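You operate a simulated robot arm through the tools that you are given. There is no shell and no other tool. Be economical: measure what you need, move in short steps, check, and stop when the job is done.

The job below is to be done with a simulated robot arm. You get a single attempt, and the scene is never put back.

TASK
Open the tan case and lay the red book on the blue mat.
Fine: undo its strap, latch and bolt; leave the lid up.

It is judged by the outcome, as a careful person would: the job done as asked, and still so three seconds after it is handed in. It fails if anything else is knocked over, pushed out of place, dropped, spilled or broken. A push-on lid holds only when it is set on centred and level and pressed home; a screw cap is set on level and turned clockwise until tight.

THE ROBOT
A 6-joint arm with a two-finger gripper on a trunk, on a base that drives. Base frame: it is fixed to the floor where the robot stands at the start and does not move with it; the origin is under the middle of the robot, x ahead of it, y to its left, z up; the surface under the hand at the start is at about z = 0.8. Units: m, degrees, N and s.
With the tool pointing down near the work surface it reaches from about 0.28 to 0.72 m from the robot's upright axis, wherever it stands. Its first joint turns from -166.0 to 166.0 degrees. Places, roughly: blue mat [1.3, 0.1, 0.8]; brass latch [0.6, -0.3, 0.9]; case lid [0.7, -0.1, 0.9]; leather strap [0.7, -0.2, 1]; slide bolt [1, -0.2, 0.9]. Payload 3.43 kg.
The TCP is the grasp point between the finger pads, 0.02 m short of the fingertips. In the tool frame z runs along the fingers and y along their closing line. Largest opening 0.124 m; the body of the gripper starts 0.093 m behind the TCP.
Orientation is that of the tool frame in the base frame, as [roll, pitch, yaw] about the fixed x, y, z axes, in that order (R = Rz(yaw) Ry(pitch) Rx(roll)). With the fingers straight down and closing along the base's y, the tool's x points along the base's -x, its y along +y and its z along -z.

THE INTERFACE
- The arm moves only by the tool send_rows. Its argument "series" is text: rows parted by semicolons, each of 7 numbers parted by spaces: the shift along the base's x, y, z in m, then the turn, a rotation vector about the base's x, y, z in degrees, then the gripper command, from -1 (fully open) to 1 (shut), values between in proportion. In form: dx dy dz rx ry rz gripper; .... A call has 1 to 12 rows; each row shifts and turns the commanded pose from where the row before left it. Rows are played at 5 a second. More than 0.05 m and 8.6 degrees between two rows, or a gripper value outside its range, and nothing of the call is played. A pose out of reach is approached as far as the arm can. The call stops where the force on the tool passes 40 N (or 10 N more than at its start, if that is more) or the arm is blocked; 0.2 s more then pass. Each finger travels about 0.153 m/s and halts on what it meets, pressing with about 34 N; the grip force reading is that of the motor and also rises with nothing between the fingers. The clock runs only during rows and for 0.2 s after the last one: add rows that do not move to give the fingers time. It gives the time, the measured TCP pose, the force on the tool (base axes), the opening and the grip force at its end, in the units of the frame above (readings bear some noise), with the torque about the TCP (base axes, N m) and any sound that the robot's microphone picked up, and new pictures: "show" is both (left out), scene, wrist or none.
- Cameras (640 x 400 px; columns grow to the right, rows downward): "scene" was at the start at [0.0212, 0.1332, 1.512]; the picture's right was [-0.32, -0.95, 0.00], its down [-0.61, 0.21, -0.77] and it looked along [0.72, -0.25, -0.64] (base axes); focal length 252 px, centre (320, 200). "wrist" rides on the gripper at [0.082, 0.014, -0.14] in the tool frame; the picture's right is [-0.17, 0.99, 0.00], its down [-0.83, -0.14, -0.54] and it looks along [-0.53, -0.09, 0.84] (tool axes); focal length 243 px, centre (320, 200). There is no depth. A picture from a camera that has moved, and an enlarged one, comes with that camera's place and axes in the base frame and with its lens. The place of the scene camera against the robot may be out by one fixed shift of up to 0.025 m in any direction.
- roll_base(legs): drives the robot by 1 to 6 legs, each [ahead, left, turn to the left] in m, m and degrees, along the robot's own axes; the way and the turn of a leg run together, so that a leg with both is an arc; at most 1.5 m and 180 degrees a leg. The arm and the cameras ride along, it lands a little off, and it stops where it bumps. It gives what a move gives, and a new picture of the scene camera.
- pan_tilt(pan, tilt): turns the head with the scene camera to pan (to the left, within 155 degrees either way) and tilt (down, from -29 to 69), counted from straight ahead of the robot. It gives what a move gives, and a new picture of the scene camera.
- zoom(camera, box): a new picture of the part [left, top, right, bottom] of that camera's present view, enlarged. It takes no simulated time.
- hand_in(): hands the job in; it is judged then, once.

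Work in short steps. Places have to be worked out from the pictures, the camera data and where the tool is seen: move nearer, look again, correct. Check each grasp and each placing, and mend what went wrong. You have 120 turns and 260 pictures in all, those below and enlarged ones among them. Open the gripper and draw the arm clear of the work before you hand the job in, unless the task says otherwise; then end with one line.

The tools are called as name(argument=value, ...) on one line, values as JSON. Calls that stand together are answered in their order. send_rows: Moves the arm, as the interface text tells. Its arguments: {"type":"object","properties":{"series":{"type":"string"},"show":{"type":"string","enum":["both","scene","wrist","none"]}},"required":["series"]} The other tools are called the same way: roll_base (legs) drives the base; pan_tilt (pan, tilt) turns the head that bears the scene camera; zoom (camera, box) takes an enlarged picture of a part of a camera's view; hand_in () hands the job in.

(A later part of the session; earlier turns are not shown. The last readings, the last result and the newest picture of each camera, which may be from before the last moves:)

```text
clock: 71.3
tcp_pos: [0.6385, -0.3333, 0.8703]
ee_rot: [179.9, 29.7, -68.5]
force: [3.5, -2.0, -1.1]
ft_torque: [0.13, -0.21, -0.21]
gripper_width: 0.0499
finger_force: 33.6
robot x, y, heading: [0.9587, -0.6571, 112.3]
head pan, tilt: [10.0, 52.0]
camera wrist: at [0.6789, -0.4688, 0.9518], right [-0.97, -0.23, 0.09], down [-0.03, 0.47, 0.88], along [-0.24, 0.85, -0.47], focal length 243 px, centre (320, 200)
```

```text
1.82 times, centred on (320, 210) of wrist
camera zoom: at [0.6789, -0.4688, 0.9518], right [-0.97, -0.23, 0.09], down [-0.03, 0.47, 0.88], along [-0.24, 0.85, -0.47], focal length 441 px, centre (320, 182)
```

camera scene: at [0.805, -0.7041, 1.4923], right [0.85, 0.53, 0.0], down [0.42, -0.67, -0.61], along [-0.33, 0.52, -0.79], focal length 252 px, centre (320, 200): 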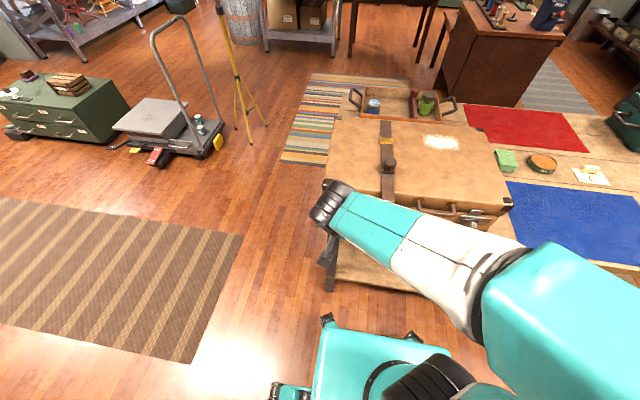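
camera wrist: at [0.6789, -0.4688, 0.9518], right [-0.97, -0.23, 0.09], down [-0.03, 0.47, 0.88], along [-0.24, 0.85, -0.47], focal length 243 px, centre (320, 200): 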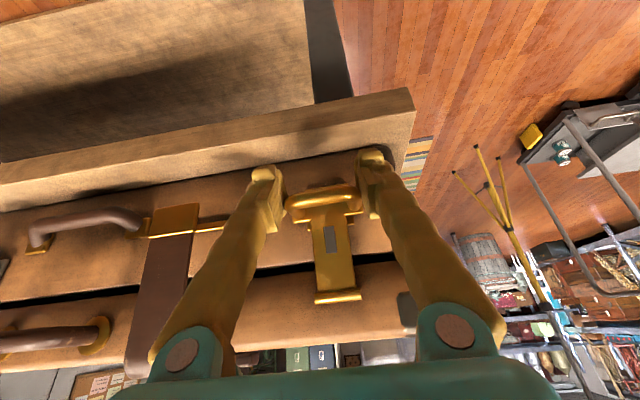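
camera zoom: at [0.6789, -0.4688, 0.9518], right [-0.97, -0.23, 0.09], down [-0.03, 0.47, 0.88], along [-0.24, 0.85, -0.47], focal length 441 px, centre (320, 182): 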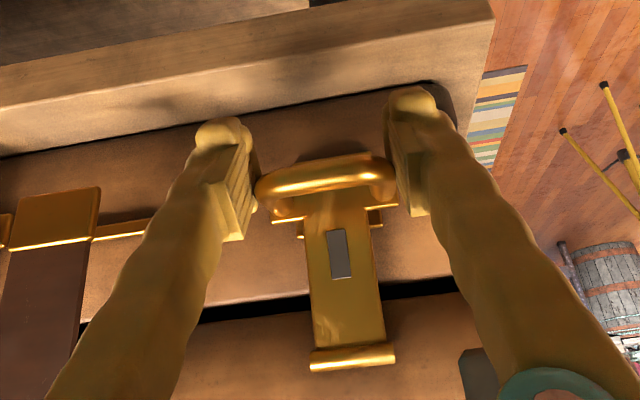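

The force is low and the bail follows. I continue a little further outward and up.

send_rows(series="0.002 -0.005 0.006 0 0 0 1;0.002 -0.005 0.006 0 0 0 1;0.001 -0.003 0.008 0 0 0 1", show="wrist")

zoom(camera="wrist", box=[200, 100, 440, 320])

```text
clock: 72.1
tcp_pos: [0.6518, -0.35, 0.8894]
ee_rot: [-180.0, 29.4, -68.5]
force: [-9.9, -10.1, -40.3]
ft_torque: [-1.12, -0.66, 0.33]
gripper_width: 0.051
finger_force: 33.9
robot x, y, heading: [0.9605, -0.6517, 112.7]
head pan, tilt: [10.0, 52.0]
camera wrist: at [0.6899, -0.4864, 0.9711], right [-0.97, -0.23, 0.08], down [-0.04, 0.48, 0.88], along [-0.24, 0.85, -0.47], focal length 243 px, centre (320, 200)
```

wrist: 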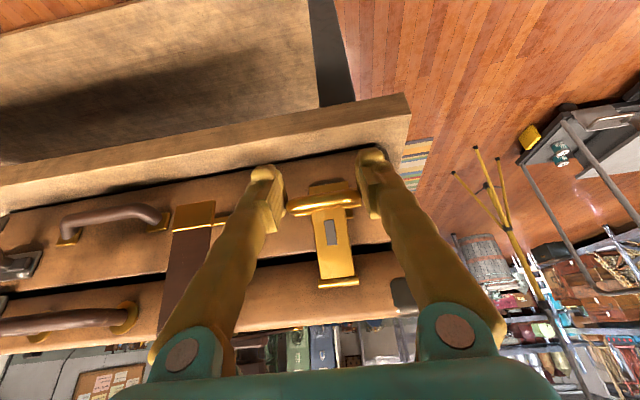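

```text
1.82 times, centred on (320, 210) of wrist
camera zoom: at [0.6899, -0.4864, 0.9711], right [-0.97, -0.23, 0.08], down [-0.04, 0.48, 0.88], along [-0.24, 0.85, -0.47], focal length 441 px, centre (320, 182)
```

zoom: 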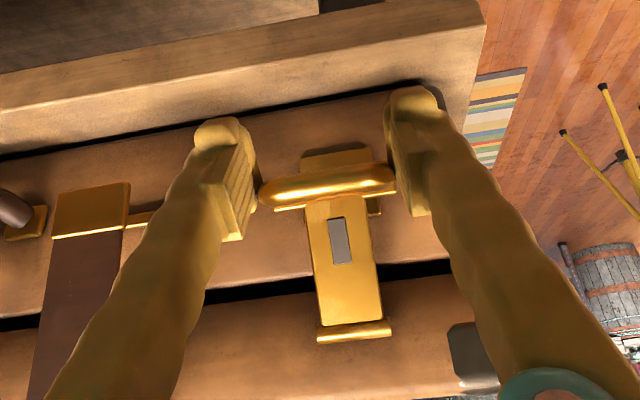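

Force is up at 40 N, so I ease down, release and look at what has moved.

send_rows(series="0 0 -0.01 0 0 0 1;0 0 0 0 0 0 -0.4;0 0 0 0 0 0 -0.5;0.015 -0.04 0.01 0 0 0 -0.5;0.015 -0.04 0.02 0 0 0 -0.5;0 0 0 0 0 0 -0.5", show="wrist")

zoom(camera="wrist", box=[200, 100, 440, 260])

zoom(camera="scene", box=[310, 100, 530, 240])

```text
clock: 73.5
tcp_pos: [0.6769, -0.4216, 0.9126]
ee_rot: [180.0, 29.4, -69.2]
force: [3.0, -6.2, -6.0]
ft_torque: [1.07, 0.45, 0.08]
gripper_width: 0.0928
finger_force: 0.1
out of reach, approached as far as the arm can: row 5
robot x, y, heading: [0.9596, -0.656, 112.4]
head pan, tilt: [10.0, 52.0]
camera wrist: at [0.7147, -0.5575, 0.9938], right [-0.97, -0.22, 0.08], down [-0.03, 0.48, 0.88], along [-0.23, 0.85, -0.47], focal length 243 px, centre (320, 200)
```

wrist: 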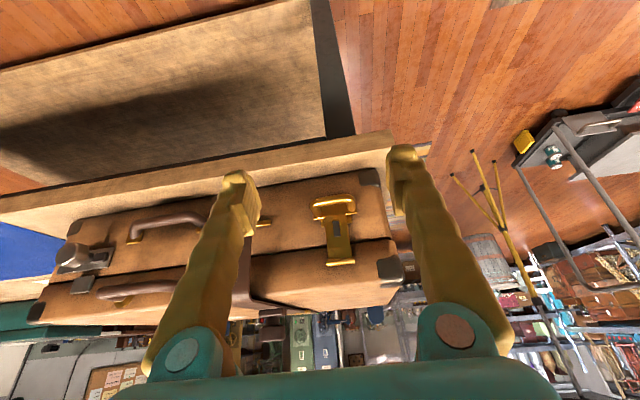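

```text
2.50 times, centred on (320, 180) of wrist
camera zoom: at [0.7147, -0.5575, 0.9938], right [-0.97, -0.22, 0.08], down [-0.03, 0.48, 0.88], along [-0.23, 0.85, -0.47], focal length 606 px, centre (320, 250)
```

zoom: 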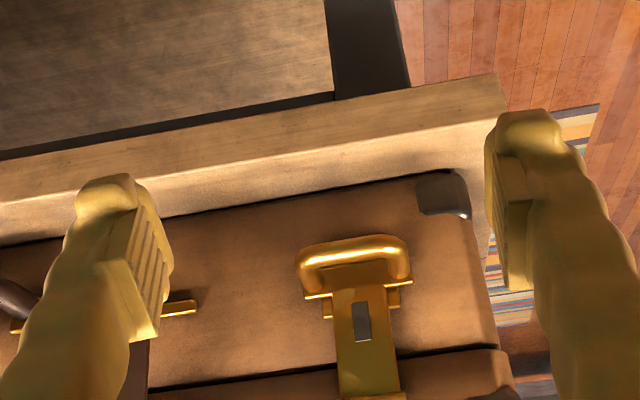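

```text
2.86 times, centred on (420, 170) of scene
camera zoom: at [0.8035, -0.6985, 1.4925], right [0.85, 0.53, 0.0], down [0.42, -0.67, -0.61], along [-0.33, 0.52, -0.79], focal length 720 px, centre (34, 286)
```

zoom: 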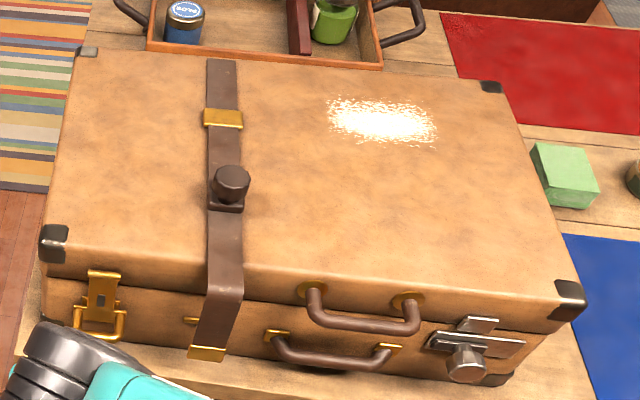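

The hasp fell back shut after release. The geometry of that move fits a rigid hasp hinged at the barrel on the lid, swung about 30°. I go back to the bail to swing it fully up around the barrel this time.

send_rows(series="-0.013 0.032 -0.014 0 0 0 -0.5;-0.013 0.032 -0.014 0 0 0 -0.5;0 0 0 0 0 0 -0.5", show="wrist")

```text
clock: 74.3
tcp_pos: [0.6458, -0.3622, 0.8837]
ee_rot: [179.8, 29.7, -68.2]
force: [-7.9, 4.3, -6.8]
ft_torque: [0.11, -0.67, -0.4]
gripper_width: 0.093
finger_force: 0.1
robot x, y, heading: [0.9661, -0.6531, 112.4]
head pan, tilt: [10.0, 52.0]
camera wrist: at [0.6862, -0.4982, 0.9648], right [-0.97, -0.23, 0.08], down [-0.04, 0.47, 0.88], along [-0.25, 0.85, -0.47], focal length 243 px, centre (320, 200)
```

wrist: 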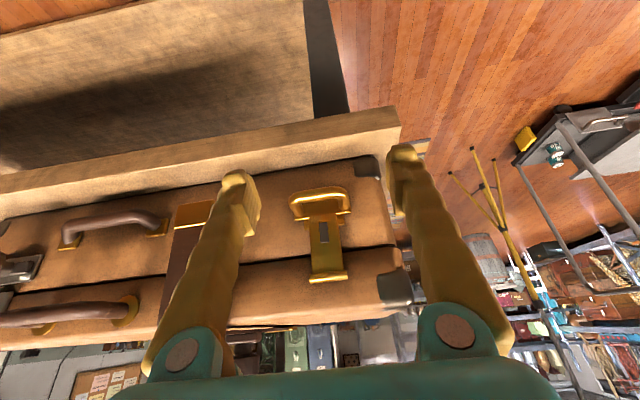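

send_rows(series="-0.004 0.017 -0.0105 0 0 0 -0.5;-0.004 0.017 -0.0105 0 0 0 -0.5;0 0 0 0 0 0 1;0 0 0 0 0 0 1;0 0 0 0 0 0 1;0.0034 -0.0086 0.0085 0 0 0 1;0.0028 -0.0071 0.010 0 0 0 1;0.0021 -0.0053 0.0112 0 0 0 1", show="wrist")

zoom(camera="wrist", box=[200, 100, 440, 320])

```text
clock: 76.1
tcp_pos: [0.6504, -0.348, 0.8956]
ee_rot: [180.0, 29.6, -68.6]
force: [8.9, -17.6, 0.8]
ft_torque: [-0.17, 0.32, 0.35]
gripper_width: 0.0
finger_force: 33.7
robot x, y, heading: [0.966, -0.6614, 112.4]
head pan, tilt: [10.0, 52.0]
camera wrist: at [0.6887, -0.4843, 0.9753], right [-0.97, -0.23, 0.08], down [-0.04, 0.47, 0.88], along [-0.24, 0.85, -0.47], focal length 243 px, centre (320, 200)
```

wrist: 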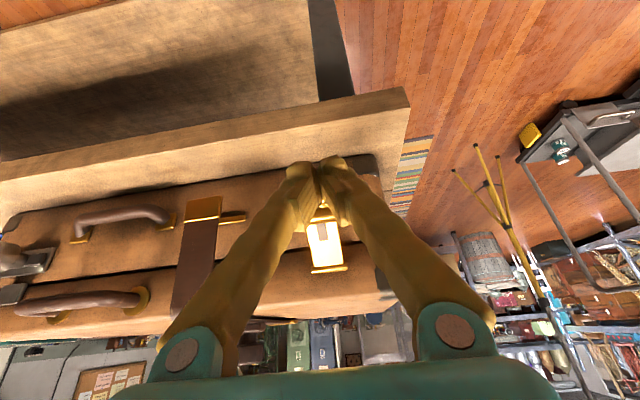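

```text
1.82 times, centred on (320, 210) of wrist
camera zoom: at [0.6887, -0.4843, 0.9753], right [-0.97, -0.23, 0.08], down [-0.04, 0.47, 0.88], along [-0.24, 0.85, -0.47], focal length 441 px, centre (320, 182)
```

zoom: 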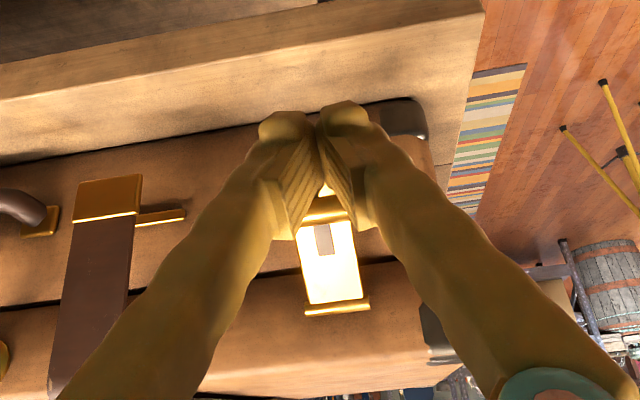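

The fingers slipped off; I back out closed, open and look at the hasp.

send_rows(series="0.011 -0.028 0.01 0 0 0 1;0.004 -0.009 0 0 0 0 -0.5;0 0 0 0 0 0 -0.5;0 0 0 0 0 0 -0.5", show="wrist")

zoom(camera="wrist", box=[230, 120, 410, 300])

```text
clock: 77.1
tcp_pos: [0.6611, -0.3841, 0.9042]
ee_rot: [179.9, 29.7, -68.9]
force: [-2.8, 3.7, 3.4]
ft_torque: [-0.6, -0.41, -0.13]
gripper_width: 0.0929
finger_force: 0.1
robot x, y, heading: [0.9588, -0.6557, 112.5]
head pan, tilt: [10.0, 52.0]
camera wrist: at [0.7001, -0.5199, 0.9847], right [-0.97, -0.22, 0.08], down [-0.03, 0.47, 0.88], along [-0.24, 0.85, -0.47], focal length 243 px, centre (320, 200)
```

wrist: 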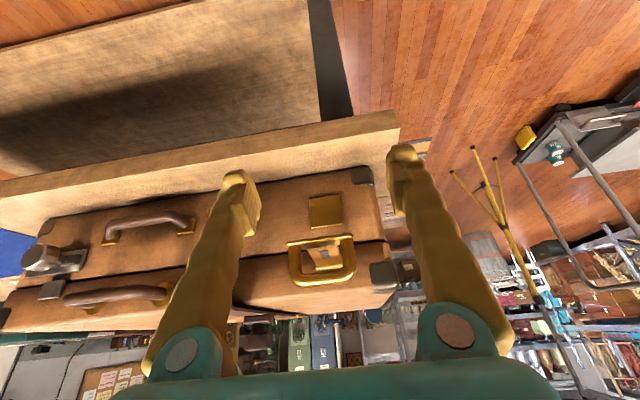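

```text
2.22 times, centred on (320, 210) of wrist
camera zoom: at [0.7001, -0.5199, 0.9847], right [-0.97, -0.22, 0.08], down [-0.03, 0.47, 0.88], along [-0.24, 0.85, -0.47], focal length 539 px, centre (320, 178)
```

zoom: 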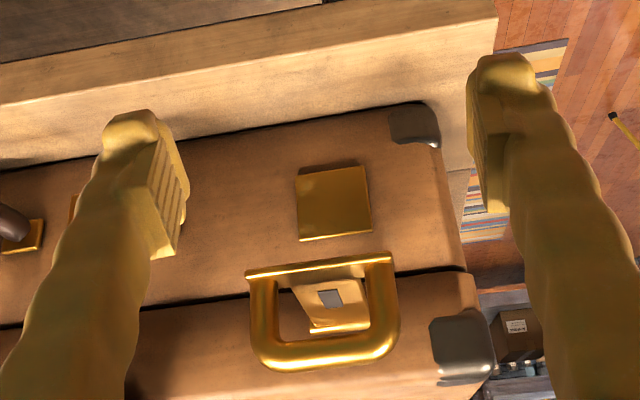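

The hasp is flipped open, clear of its plate, and stays up. Next the slide bolt: I rise and move along the front to the right.

send_rows(series="0.004 -0.01 0.04 0 0 0 -0.5;0.0441 0.0174 0 0 0 0 -0.5;0.0441 0.0174 0 0 0 0 -0.5;0.0441 0.0174 0 0 0 0 -0.5;0.0441 0.0174 0 0 0 0 -0.5;0.0441 0.0174 0 0 0 0 -0.5;0.0441 0.0174 0 0 0 0 -0.5;0.0441 0.0174 0 0 0 0 -0.5;0.0441 0.0174 0 0 0 0 -0.5", show="wrist")

zoom(camera="wrist", box=[200, 100, 440, 260])

```text
clock: 79.3
tcp_pos: [0.9781, -0.239, 1.0033]
ee_rot: [-175.0, 34.3, -61.8]
force: [-7.6, -4.7, 2.3]
ft_torque: [0.23, -0.89, -0.63]
gripper_width: 0.0929
finger_force: 0.0
out of reach, approached as far as the arm can: row 3, 4, 5
robot x, y, heading: [0.96, -0.6523, 112.4]
head pan, tilt: [10.0, 52.0]
stopped in row 9: the arm was blocked; the commanded pose is now the measured one
camera wrist: at [1.024, -0.3797, 1.0698], right [-0.95, -0.3, 0.02], down [-0.1, 0.37, 0.92], along [-0.29, 0.88, -0.38], focal length 243 px, centre (320, 200)
```

wrist: 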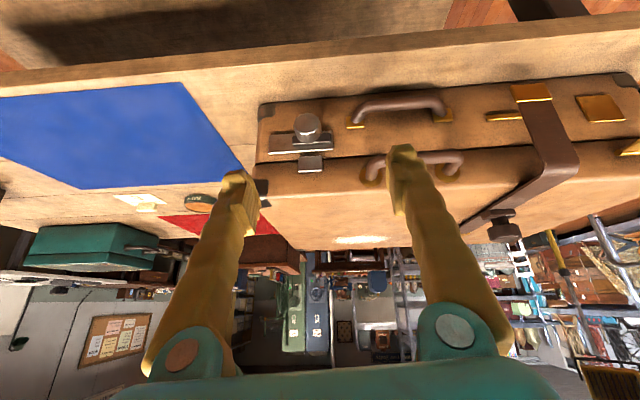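

```text
2.50 times, centred on (320, 180) of wrist
camera zoom: at [1.024, -0.3797, 1.0698], right [-0.95, -0.3, 0.02], down [-0.1, 0.37, 0.92], along [-0.29, 0.88, -0.38], focal length 606 px, centre (320, 250)
```

zoom: 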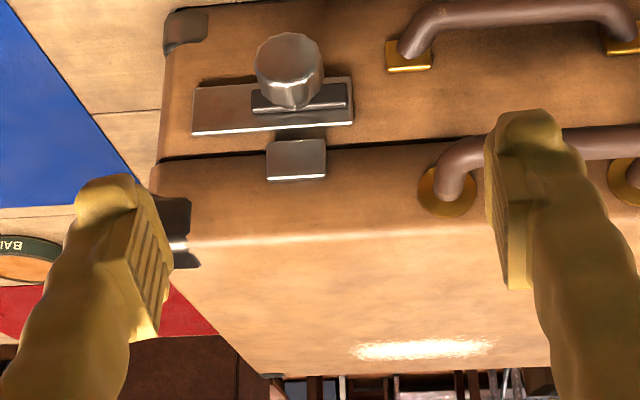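

The arm ran into its near limit here. I back the base 12 cm for room.

roll_base(legs=[[-0.12, 0, 0]])

```text
clock: 81.9
tcp_pos: [1.03, -0.3462, 1.0202]
ee_rot: [-173.3, 36.0, -61.4]
force: [-4.5, 0.3, 4.9]
ft_torque: [-0.43, -0.51, -0.28]
gripper_width: 0.0931
finger_force: 0.1
robot x, y, heading: [1.0109, -0.7696, 112.1]
head pan, tilt: [10.0, 52.0]
camera scene: at [0.8354, -0.828, 1.4932], right [0.64, 0.77, 0.0], down [0.61, -0.5, -0.62], along [-0.48, 0.39, -0.79], focal length 252 px, centre (320, 200)
```

scene: 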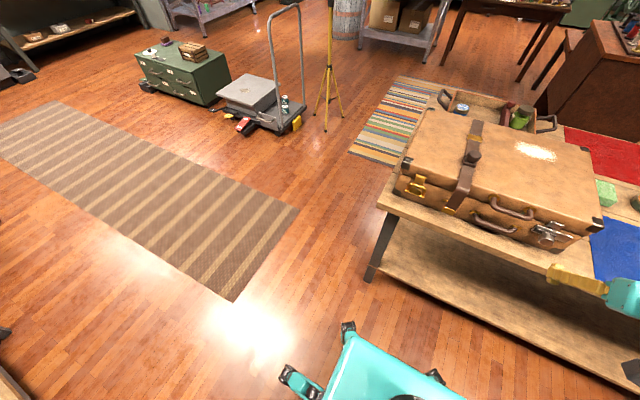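

Now I straighten the hand and approach the bolt knob, which I judge to be near (0.965,-0.158,0.885).

send_rows(series="0 0 0 -3.9 1.25 -1.7 -0.3;0 0 0 -3.9 1.25 -1.7 -0.3;-0.0115 0.0355 -0.0165 0 0 0 -0.3;-0.0115 0.0355 -0.0165 0 0 0 -0.3;-0.0115 0.0355 -0.0165 0 0 0 -0.3;-0.0115 0.0355 -0.0165 0 0 0 -0.3;0 0 0 0 0 0 -0.3")

zoom(camera="wrist", box=[200, 80, 440, 260])

```text
clock: 82.8
tcp_pos: [1.0085, -0.3094, 1.0894]
ee_rot: [-171.7, 39.9, -63.0]
force: [-7.3, 0.7, -7.9]
ft_torque: [0.55, -0.57, -0.6]
gripper_width: 0.0806
finger_force: 0.0
robot x, y, heading: [1.0136, -0.769, 112.0]
head pan, tilt: [10.0, 52.0]
stopped in row 4: the arm was blocked; the commanded pose is now the measured one
camera scene: at [0.8477, -0.817, 1.4932], right [0.79, 0.61, 0.0], down [0.48, -0.62, -0.61], along [-0.37, 0.49, -0.79], focal length 252 px, centre (320, 200)
camera wrist: at [1.0474, -0.4583, 1.1412], right [-0.97, -0.25, 0.0], down [-0.07, 0.28, 0.96], along [-0.24, 0.93, -0.29], focal length 243 px, centre (320, 200)
```

scene: 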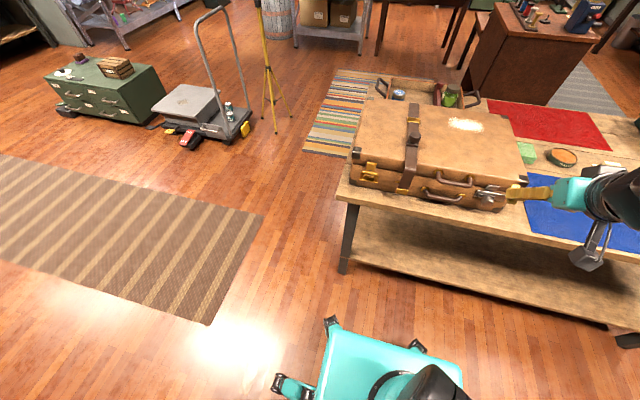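
wrist: 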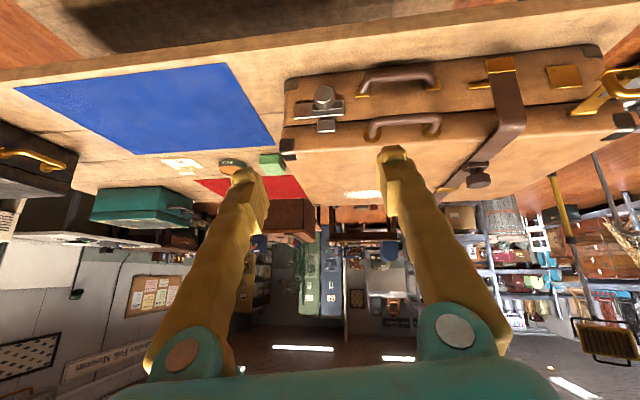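

```text
2.22 times, centred on (320, 170) of wrist
camera zoom: at [1.0474, -0.4583, 1.1412], right [-0.97, -0.25, 0.0], down [-0.07, 0.28, 0.96], along [-0.24, 0.93, -0.29], focal length 539 px, centre (320, 267)
```

zoom: 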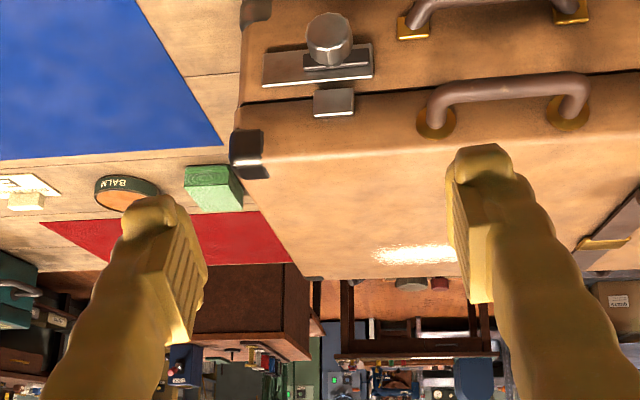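

The elbow seems to be pressing against the head (scene camera is being turned). I extend the hand up and forward to free it.

send_rows(series="-0.01 0.03 0.02 0 0 0 -0.3;-0.01 0.03 0.02 0 0 0 -0.3;-0.01 0.03 0.02 0 0 0 -0.3")

pan_tilt(pan=-10, tilt=60)

```text
clock: 83.6
tcp_pos: [0.9899, -0.2149, 1.1552]
ee_rot: [-171.3, 40.4, -63.7]
force: [0.2, -2.3, -4.6]
ft_torque: [0.69, 0.05, -0.11]
gripper_width: 0.0806
finger_force: 0.0
robot x, y, heading: [1.0085, -0.7694, 112.2]
head pan, tilt: [10.0, 52.0]
camera scene: at [0.855, -0.8149, 1.4909], right [0.85, 0.53, 0.0], down [0.42, -0.67, -0.62], along [-0.33, 0.52, -0.79], focal length 252 px, centre (320, 200)
camera wrist: at [1.0259, -0.3658, 1.2048], right [-0.97, -0.23, -0.01], down [-0.07, 0.27, 0.96], along [-0.22, 0.93, -0.28], focal length 243 px, centre (320, 200)
```

scene: 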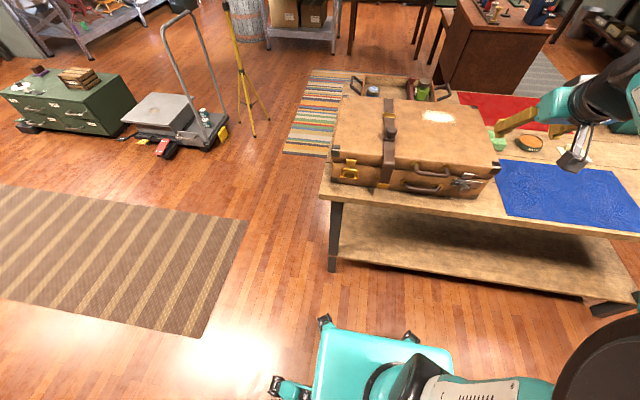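
wrist: 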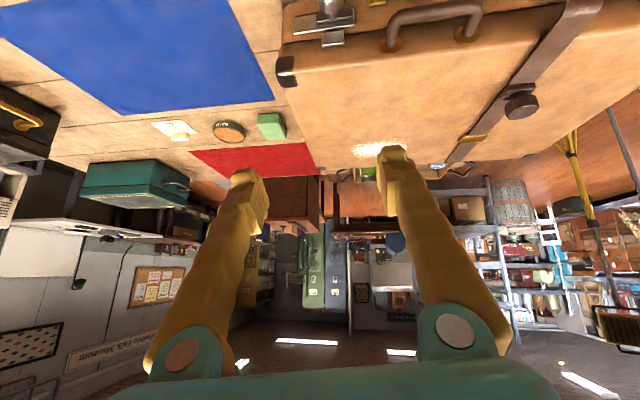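

```text
clock: 84.4
tcp_pos: [0.9839, -0.2165, 1.1549]
ee_rot: [-171.4, 40.1, -63.4]
force: [-0.6, -4.8, -4.8]
ft_torque: [0.69, -0.04, -0.18]
gripper_width: 0.0809
finger_force: 0.1
robot x, y, heading: [1.0131, -0.7707, 112.0]
head pan, tilt: [-10.0, 60.0]
camera scene: at [0.8794, -0.8148, 1.4838], right [0.98, 0.21, 0.0], down [0.18, -0.85, -0.5], along [-0.1, 0.49, -0.87], focal length 252 px, centre (320, 200)
```

scene: 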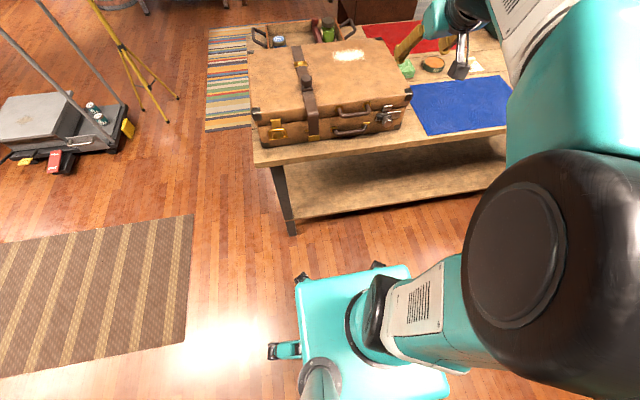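

Freed. I straighten the hand and descend in front of the bolt.

send_rows(series="0.004 -0.01 0 -6 1.15 0 -0.3;0.004 -0.01 0 -6 1.15 0 -0.3;0 0 -0.045 0 0 0 -0.3;0 0 -0.045 0 0 0 -0.3;0 0 -0.045 0 0 0 -0.3;0 0 -0.045 0 0 0 -0.3")

zoom(camera="wrist", box=[200, 80, 440, 260])

```text
clock: 85.8
tcp_pos: [0.9918, -0.2363, 0.975]
ee_rot: [-179.8, 30.4, -68.4]
force: [-3.3, -2.7, 5.8]
ft_torque: [-0.07, -0.39, -0.23]
gripper_width: 0.0806
finger_force: 0.2
robot x, y, heading: [1.011, -0.7701, 112.0]
head pan, tilt: [-10.0, 60.0]
camera scene: at [0.8777, -0.8156, 1.4833], right [0.98, 0.21, 0.0], down [0.18, -0.85, -0.5], along [-0.1, 0.49, -0.87], focal length 252 px, centre (320, 200)
camera wrist: at [1.0321, -0.3731, 1.0539], right [-0.97, -0.23, 0.08], down [-0.03, 0.46, 0.89], along [-0.24, 0.86, -0.46], focal length 243 px, centre (320, 200)
```

scene: 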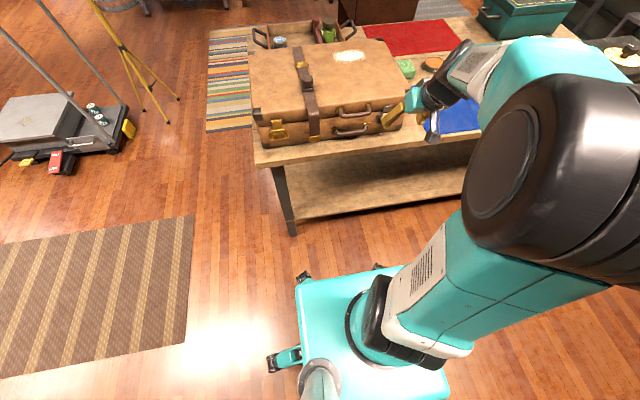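
wrist: 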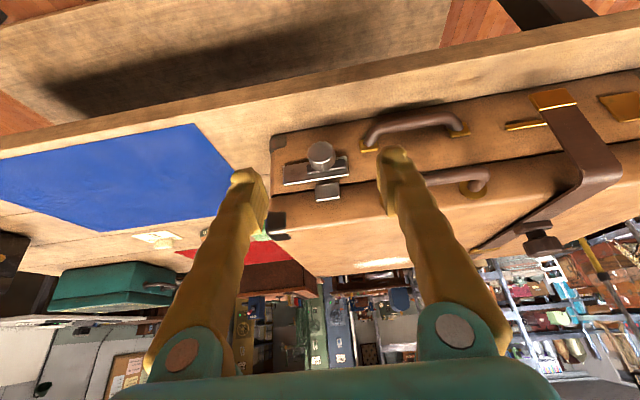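

```text
2.22 times, centred on (320, 170) of wrist
camera zoom: at [1.0321, -0.3731, 1.0539], right [-0.97, -0.23, 0.08], down [-0.03, 0.46, 0.89], along [-0.24, 0.86, -0.46], focal length 539 px, centre (320, 267)
```

zoom: 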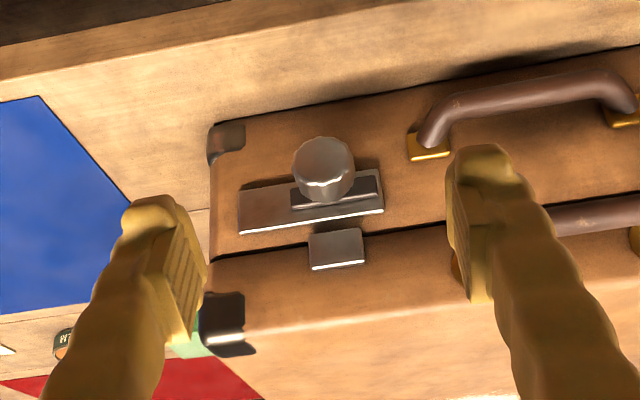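

Knob ≈ (0.968,-0.166,0.885). I narrow the opening to about 5 cm and move in over it.

send_rows(series="-0.007 0.023 -0.03 0 0 0 0.19;-0.007 0.023 -0.03 0 0 0 0.19;0 0 0 0 0 0 0.19", show="wrist")

zoom(camera="wrist", box=[200, 80, 440, 260])

```text
clock: 86.6
tcp_pos: [0.9794, -0.1897, 0.9133]
ee_rot: [-180.0, 30.2, -68.1]
force: [0.5, -6.2, 0.5]
ft_torque: [0.51, 0.14, -0.09]
gripper_width: 0.0501
finger_force: 0.1
robot x, y, heading: [1.0176, -0.7671, 112.2]
head pan, tilt: [-10.0, 60.0]
camera wrist: at [1.0194, -0.3253, 0.9931], right [-0.97, -0.23, 0.08], down [-0.04, 0.47, 0.88], along [-0.24, 0.85, -0.46], focal length 243 px, centre (320, 200)
```

wrist: 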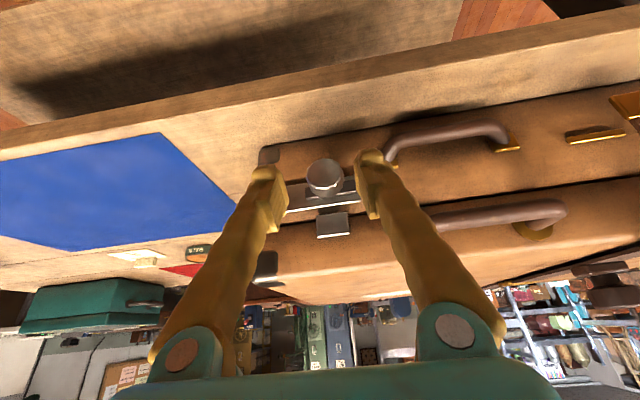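

```text
2.22 times, centred on (320, 170) of wrist
camera zoom: at [1.0194, -0.3253, 0.9931], right [-0.97, -0.23, 0.08], down [-0.04, 0.47, 0.88], along [-0.24, 0.85, -0.46], focal length 539 px, centre (320, 267)
```

zoom: 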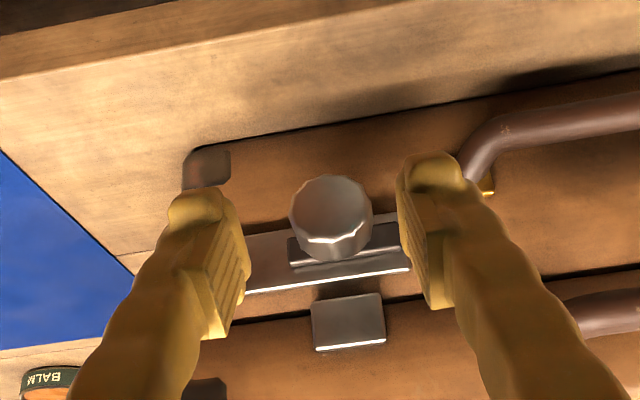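

send_rows(series="-0.006 0.011 -0.015 0 0 0 0.19;-0.006 0.011 -0.015 0 0 0 0.19;0 0 0 0 0 0 1;0 0 0 0 0 0 1", show="wrist")

zoom(camera="wrist", box=[200, 80, 440, 260])

```text
clock: 87.6
tcp_pos: [0.9665, -0.1689, 0.886]
ee_rot: [180.0, 30.3, -68.3]
force: [10.8, -19.1, 11.8]
ft_torque: [0.97, 0.9, 0.29]
gripper_width: 0.0294
finger_force: 34.4
robot x, y, heading: [1.014, -0.7703, 112.0]
head pan, tilt: [-10.0, 60.0]
camera wrist: at [1.0074, -0.305, 0.9647], right [-0.97, -0.23, 0.08], down [-0.03, 0.47, 0.88], along [-0.24, 0.85, -0.46], focal length 243 px, centre (320, 200)
```

wrist: 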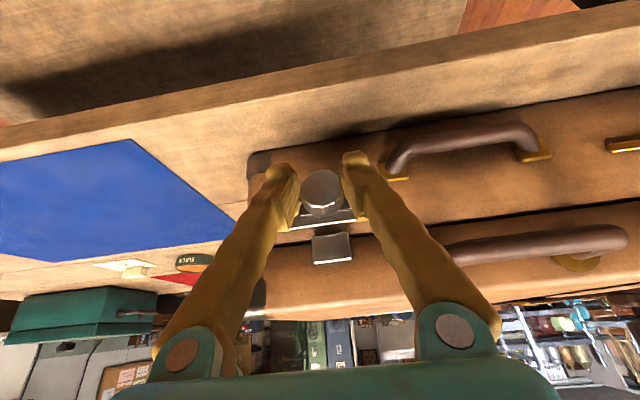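

```text
2.22 times, centred on (320, 170) of wrist
camera zoom: at [1.0074, -0.305, 0.9647], right [-0.97, -0.23, 0.08], down [-0.03, 0.47, 0.88], along [-0.24, 0.85, -0.46], focal length 539 px, centre (320, 267)
```

zoom: 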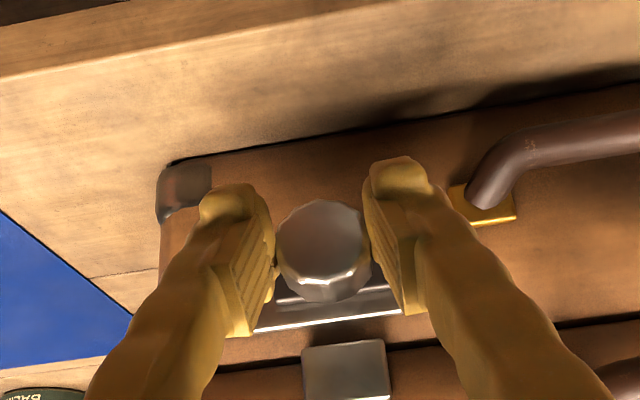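

Knob gripped. I slide it to the right along the plate in small steps.

send_rows(series="0.001 -0.003 0 0 0 0 1;0.0093 0.0037 0 0 0 0 1;0.0093 0.0037 0 0 0 0 1;0.0093 0.0037 0 0 0 0 1", show="wrist")

zoom(camera="wrist", box=[200, 80, 440, 260])

```text
clock: 88.6
tcp_pos: [0.9978, -0.1625, 0.8863]
ee_rot: [-179.8, 30.7, -68.4]
force: [1.2, 3.9, 13.0]
ft_torque: [0.34, -0.09, 0.06]
gripper_width: 0.0283
finger_force: 34.1
robot x, y, heading: [1.0235, -0.7672, 112.6]
head pan, tilt: [-10.0, 60.0]
camera wrist: at [1.0375, -0.2995, 0.9642], right [-0.97, -0.23, 0.08], down [-0.04, 0.46, 0.89], along [-0.24, 0.86, -0.45], focal length 243 px, centre (320, 200)
```

wrist: 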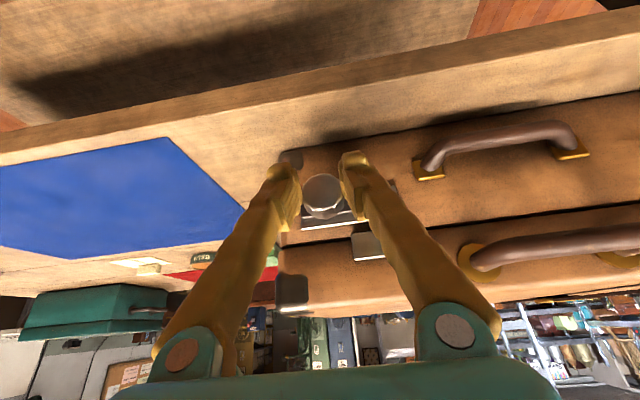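

```text
2.22 times, centred on (320, 170) of wrist
camera zoom: at [1.0375, -0.2995, 0.9642], right [-0.97, -0.23, 0.08], down [-0.04, 0.46, 0.89], along [-0.24, 0.86, -0.45], focal length 539 px, centre (320, 267)
```

zoom: 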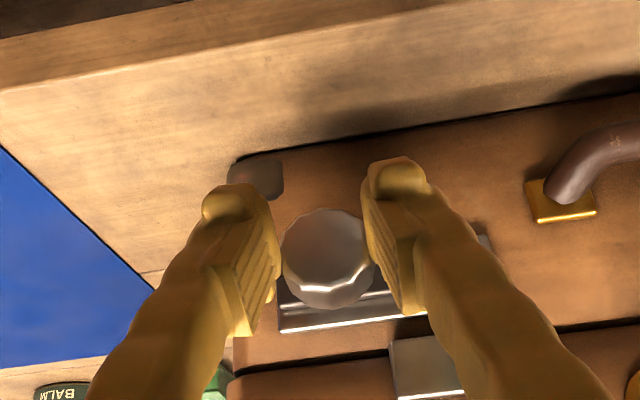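

The bolt has slid clear of the lid's staple. I release, back off and check.

send_rows(series="0.003 0.001 0 0 0 0 1;0 0 0 0 0 0 0.1;0 0 0 0 0 0 0.1;0.013 -0.032 0.03 0 0 0 0.1;0.013 -0.032 0.03 0 0 0 0.1;0 0 0 0 0 0 -0.2", show="wrist")

zoom(camera="wrist", box=[200, 80, 440, 260])

zoom(camera="scene", box=[230, 30, 430, 160])

```text
clock: 90.0
tcp_pos: [1.0277, -0.219, 0.9428]
ee_rot: [-179.8, 30.5, -68.4]
force: [-1.1, 6.6, -8.2]
ft_torque: [-0.06, 0.18, 0.13]
gripper_width: 0.0745
finger_force: 0.0
robot x, y, heading: [1.0171, -0.7686, 112.3]
head pan, tilt: [-10.0, 60.0]
camera wrist: at [1.0677, -0.3559, 1.0215], right [-0.97, -0.23, 0.08], down [-0.04, 0.46, 0.89], along [-0.24, 0.86, -0.46], focal length 243 px, centre (320, 200)
```

wrist: 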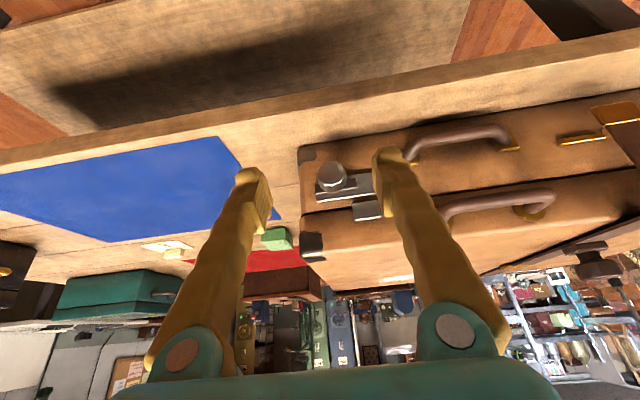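

```text
2.22 times, centred on (320, 170) of wrist
camera zoom: at [1.0677, -0.3559, 1.0215], right [-0.97, -0.23, 0.08], down [-0.04, 0.46, 0.89], along [-0.24, 0.86, -0.46], focal length 539 px, centre (320, 267)
```

zoom: 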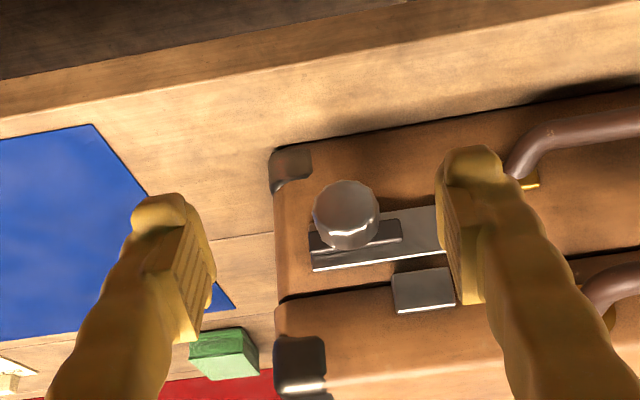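

```text
3.08 times, centred on (330, 95) of scene
camera zoom: at [0.8843, -0.8133, 1.4807], right [0.98, 0.21, 0.0], down [0.18, -0.85, -0.5], along [-0.11, 0.49, -0.87], focal length 775 px, centre (289, 523)
```

zoom: 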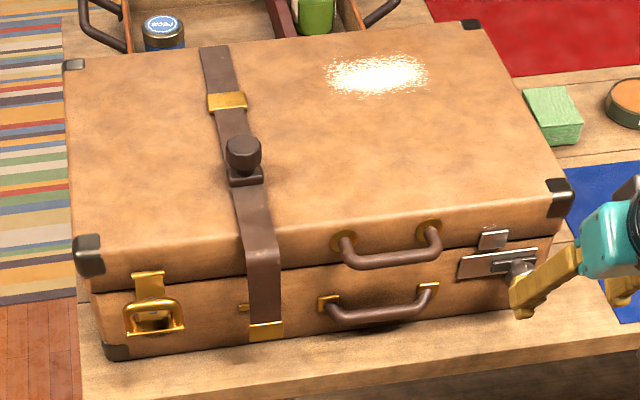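

The bolt is open, the hasp up and the strap off. Now I turn the hand 90° about its axis (fingers to close across the lid handle) while moving over to the handle's middle.

send_rows(series="-0.01 -0.0066 0.0083 -1.4 3.5 -6.5 -0.2;-0.01 -0.0066 0.0083 -1.4 3.5 -6.5 -0.2;-0.01 -0.0066 0.0083 -1.4 3.5 -6.5 -0.2;-0.01 -0.0066 0.0083 -1.4 3.5 -6.5 -0.2;-0.01 -0.0066 0.0083 -1.4 3.5 -6.5 -0.2;-0.01 -0.0066 0.0083 -1.4 3.5 -6.5 -0.2;-0.01 -0.0066 0.0083 -1.4 3.5 -6.5 -0.2;-0.01 -0.0066 0.0083 -1.4 3.5 -6.5 -0.2;-0.01 -0.0066 0.0083 -1.4 3.5 -6.5 -0.2;-0.01 -0.0066 0.0083 -1.4 3.5 -6.5 -0.2;-0.01 -0.0066 0.0083 -1.4 3.5 -6.5 -0.2;-0.01 -0.0066 0.0083 -1.4 3.5 -6.5 -0.2")

```text
clock: 92.6
tcp_pos: [0.9044, -0.3041, 1.043]
ee_rot: [150.3, 0.0, -158.7]
force: [0.9, -4.6, 2.8]
ft_torque: [0.24, 0.1, 0.02]
gripper_width: 0.0744
finger_force: 0.1
robot x, y, heading: [1.0118, -0.7695, 111.9]
head pan, tilt: [-10.0, 60.0]
camera scene: at [0.8773, -0.8117, 1.4845], right [0.98, 0.21, 0.0], down [0.18, -0.85, -0.5], along [-0.1, 0.49, -0.87], focal length 252 px, centre (320, 200)
camera wrist: at [0.8487, -0.3864, 1.1719], right [-0.16, 0.86, 0.49], down [0.91, -0.06, 0.4], along [0.37, 0.51, -0.78], focal length 243 px, centre (320, 200)
```

scene: 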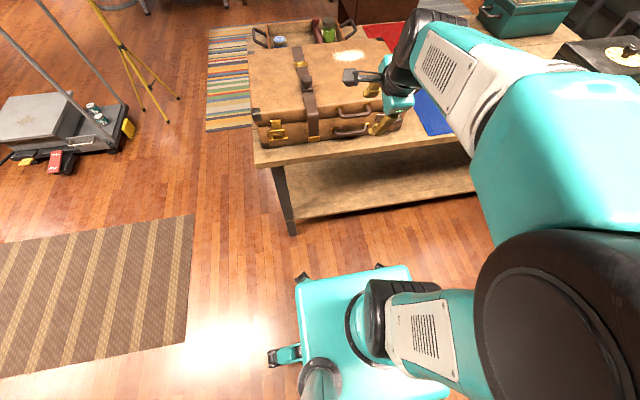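
wrist: 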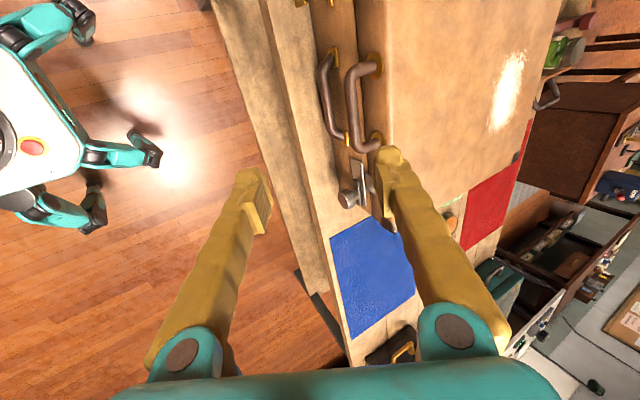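

Handle middle ≈ (0.849,-0.203,0.93). I drive 6 cm nearer so that the raised lid stays in reach, then tilt the hand more.

roll_base(legs=[[0.06, 0, 0]])

send_rows(series="0 0 0 6.5 2.56 0 -0.2;0 0 0 6.5 2.56 0 -0.2;0 0 0 6.5 2.56 0 -0.2;0 0 0 0 0 0 -0.2", show="wrist")

```text
clock: 94.2
tcp_pos: [0.8786, -0.2434, 1.0448]
ee_rot: [150.2, 0.0, -158.5]
force: [-0.7, -1.7, 5.3]
ft_torque: [-0.22, -0.16, -0.05]
gripper_width: 0.0746
finger_force: 0.0
robot x, y, heading: [0.9919, -0.7135, 111.9]
head pan, tilt: [-10.0, 60.0]
camera scene: at [0.8586, -0.7538, 1.4843], right [0.98, 0.21, 0.0], down [0.18, -0.85, -0.5], along [-0.11, 0.49, -0.87], focal length 252 px, centre (320, 200)
```

scene: 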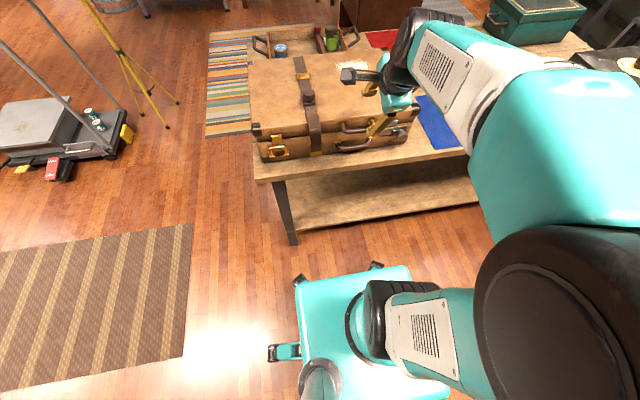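

```text
clock: 95.2
tcp_pos: [0.8787, -0.2419, 1.0429]
ee_rot: [129.2, 0.0, -158.6]
force: [-3.4, -2.3, -5.4]
ft_torque: [0.82, -0.07, -0.39]
gripper_width: 0.0743
finger_force: 0.1
robot x, y, heading: [0.9894, -0.7094, 112.0]
head pan, tilt: [-10.0, 60.0]
camera wrist: at [0.8397, -0.3655, 1.1409], right [-0.07, 0.64, 0.76], down [0.96, -0.17, 0.23], along [0.28, 0.75, -0.6], focal length 243 px, centre (320, 200)
```

wrist: 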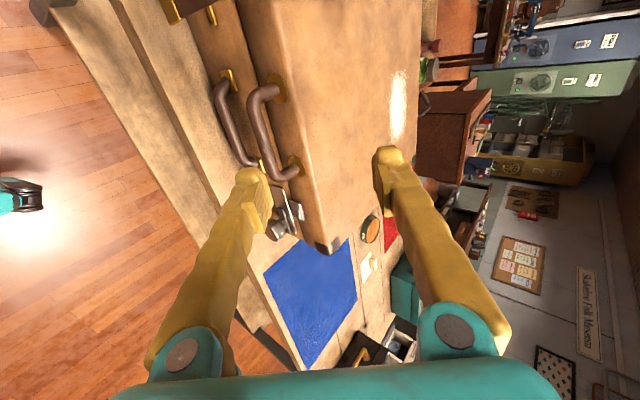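

send_rows(series="-0.003 -0.009 -0.032 0 0 0 0.25;-0.003 -0.008 -0.031 0 0 0 0.25;-0.007 0.018 -0.016 0 0 0 0.25;0 0 0 0 0 0 0.25", show="wrist")

zoom(camera="wrist", box=[200, 80, 440, 260])

```text
clock: 96.2
tcp_pos: [0.8657, -0.2436, 0.9652]
ee_rot: [129.3, 0.0, -158.6]
force: [0.6, -3.6, 3.0]
ft_torque: [-0.03, 0.0, -0.03]
gripper_width: 0.0463
finger_force: 0.1
robot x, y, heading: [0.9924, -0.709, 112.4]
head pan, tilt: [-10.0, 60.0]
camera wrist: at [0.8272, -0.367, 1.064], right [-0.07, 0.64, 0.76], down [0.96, -0.17, 0.23], along [0.28, 0.75, -0.6], focal length 243 px, centre (320, 200)
```

wrist: 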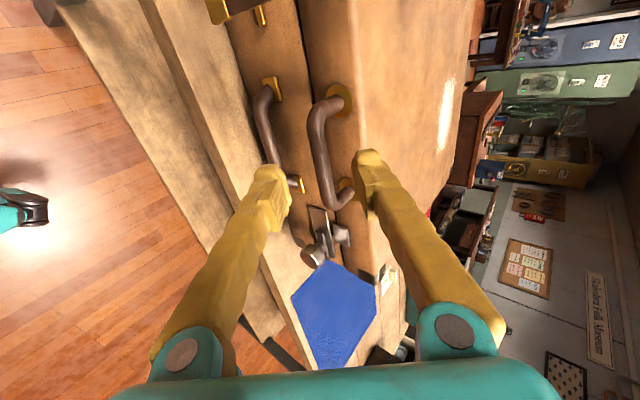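

```text
2.22 times, centred on (320, 170) of wrist
camera zoom: at [0.8272, -0.367, 1.064], right [-0.07, 0.64, 0.76], down [0.96, -0.17, 0.23], along [0.28, 0.75, -0.6], focal length 539 px, centre (320, 267)
```

zoom: 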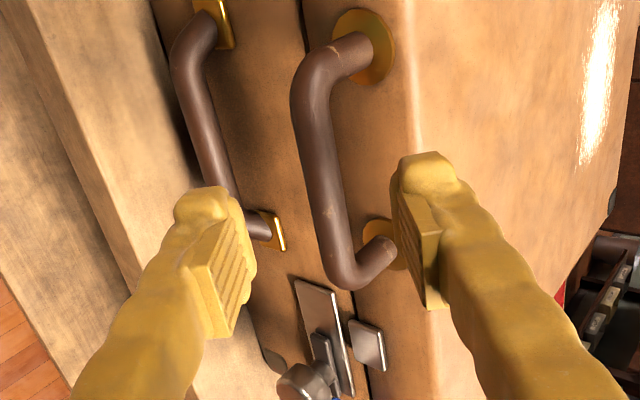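

send_rows(series="-0.007 0.02 -0.014 0 0 0 0.35;-0.007 0.02 -0.014 0 0 0 0.35;0 0 0 0 0 0 0.35", show="wrist")

zoom(camera="wrist", box=[200, 80, 440, 260])

```text
clock: 97.0
tcp_pos: [0.8537, -0.2046, 0.938]
ee_rot: [129.0, -0.1, -158.4]
force: [-0.9, 1.3, -0.4]
ft_torque: [-0.08, -0.13, -0.11]
gripper_width: 0.0405
finger_force: 0.4
robot x, y, heading: [0.9949, -0.7122, 112.3]
head pan, tilt: [-10.0, 60.0]
camera wrist: at [0.8138, -0.3269, 1.0367], right [-0.07, 0.64, 0.77], down [0.96, -0.17, 0.23], along [0.28, 0.75, -0.6], focal length 243 px, centre (320, 200)
```

wrist: 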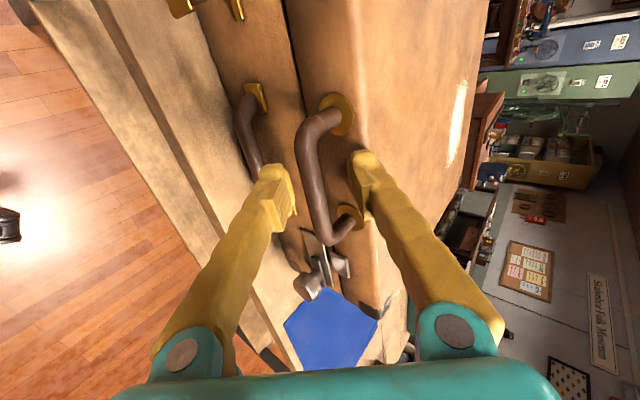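

```text
2.22 times, centred on (320, 170) of wrist
camera zoom: at [0.8138, -0.3269, 1.0367], right [-0.07, 0.64, 0.77], down [0.96, -0.17, 0.23], along [0.28, 0.75, -0.6], focal length 539 px, centre (320, 267)
```

zoom: 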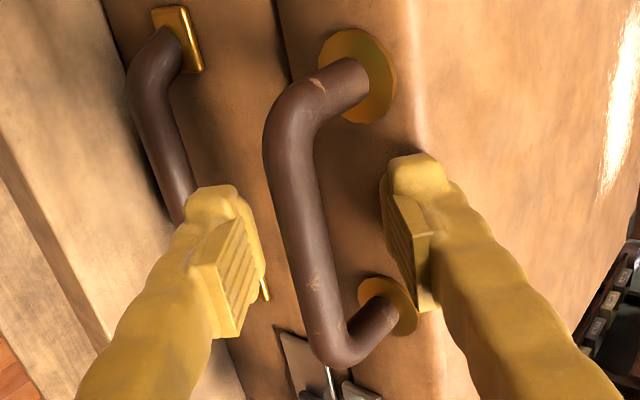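

The bar lies between the fingers. I close on it.

send_rows(series="0 0 0 0 0 0 1;0 0 0 0 0 0 1;0 0 0 0 0 0 1", show="wrist")

```text
clock: 97.8
tcp_pos: [0.851, -0.2063, 0.9382]
ee_rot: [129.3, 0.2, -158.5]
force: [3.0, -18.8, 4.5]
ft_torque: [-0.59, -0.21, 0.32]
gripper_width: 0.0062
finger_force: 34.0
robot x, y, heading: [0.9919, -0.7122, 112.3]
head pan, tilt: [-10.0, 60.0]
camera wrist: at [0.8117, -0.3284, 1.0366], right [-0.08, 0.64, 0.76], down [0.96, -0.17, 0.23], along [0.28, 0.75, -0.6], focal length 243 px, centre (320, 200)
```

wrist: 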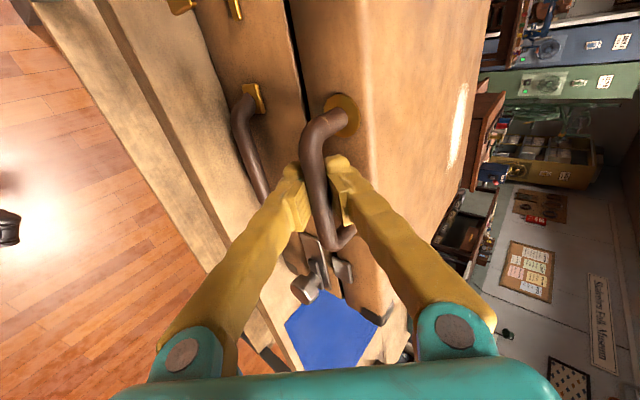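

The fingers have closed beyond the bar, caging it. I lift along the lid's arc, gently at first.

send_rows(series="0 0 0.015 0 0 0 1;-0.0015 0.0038 0.015 0 0 0 1;-0.0025 0.0062 0.0286 0 0 0 1")

zoom(camera="scene", box=[230, 30, 430, 170])

```text
clock: 98.6
tcp_pos: [0.8498, -0.1955, 0.9948]
ee_rot: [129.3, 0.0, -158.6]
force: [11.6, -7.6, -0.2]
ft_torque: [1.11, -0.29, 0.2]
gripper_width: 0.0061
finger_force: 33.9
robot x, y, heading: [0.9934, -0.7151, 112.1]
head pan, tilt: [-10.0, 60.0]
camera scene: at [0.8614, -0.7561, 1.4819], right [0.98, 0.2, 0.0], down [0.18, -0.85, -0.5], along [-0.1, 0.49, -0.87], focal length 252 px, centre (320, 200)
camera wrist: at [0.8106, -0.3181, 1.0929], right [-0.07, 0.64, 0.76], down [0.96, -0.17, 0.23], along [0.28, 0.75, -0.6], focal length 243 px, centre (320, 200)
```

scene: 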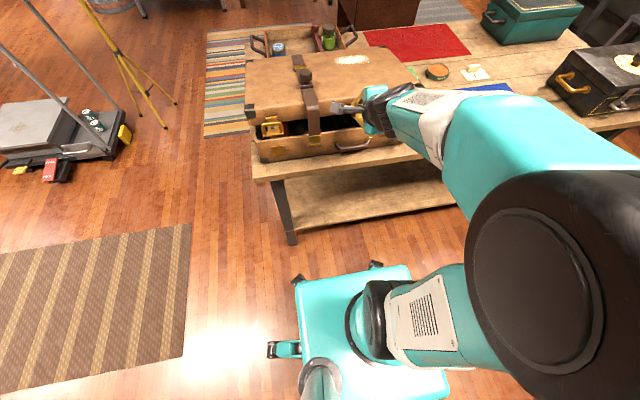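
wrist: 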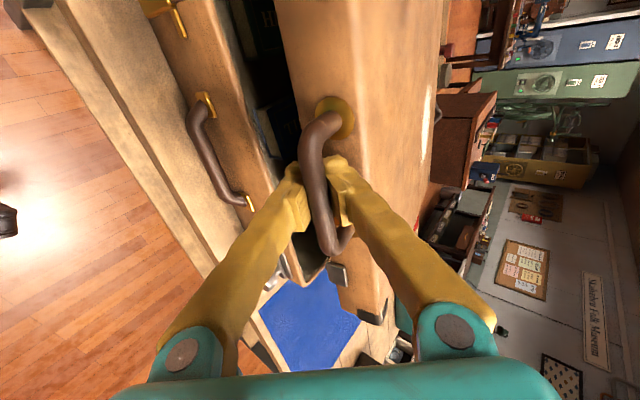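

```text
2.86 times, centred on (330, 100) of scene
camera zoom: at [0.8614, -0.7561, 1.4819], right [0.98, 0.2, 0.0], down [0.18, -0.85, -0.5], along [-0.1, 0.49, -0.87], focal length 720 px, centre (291, 486)
```

zoom: 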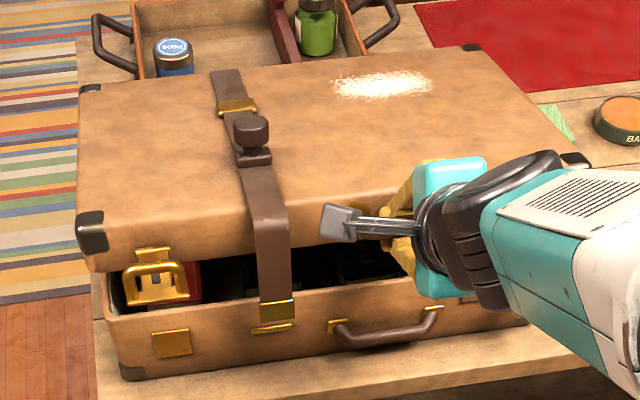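

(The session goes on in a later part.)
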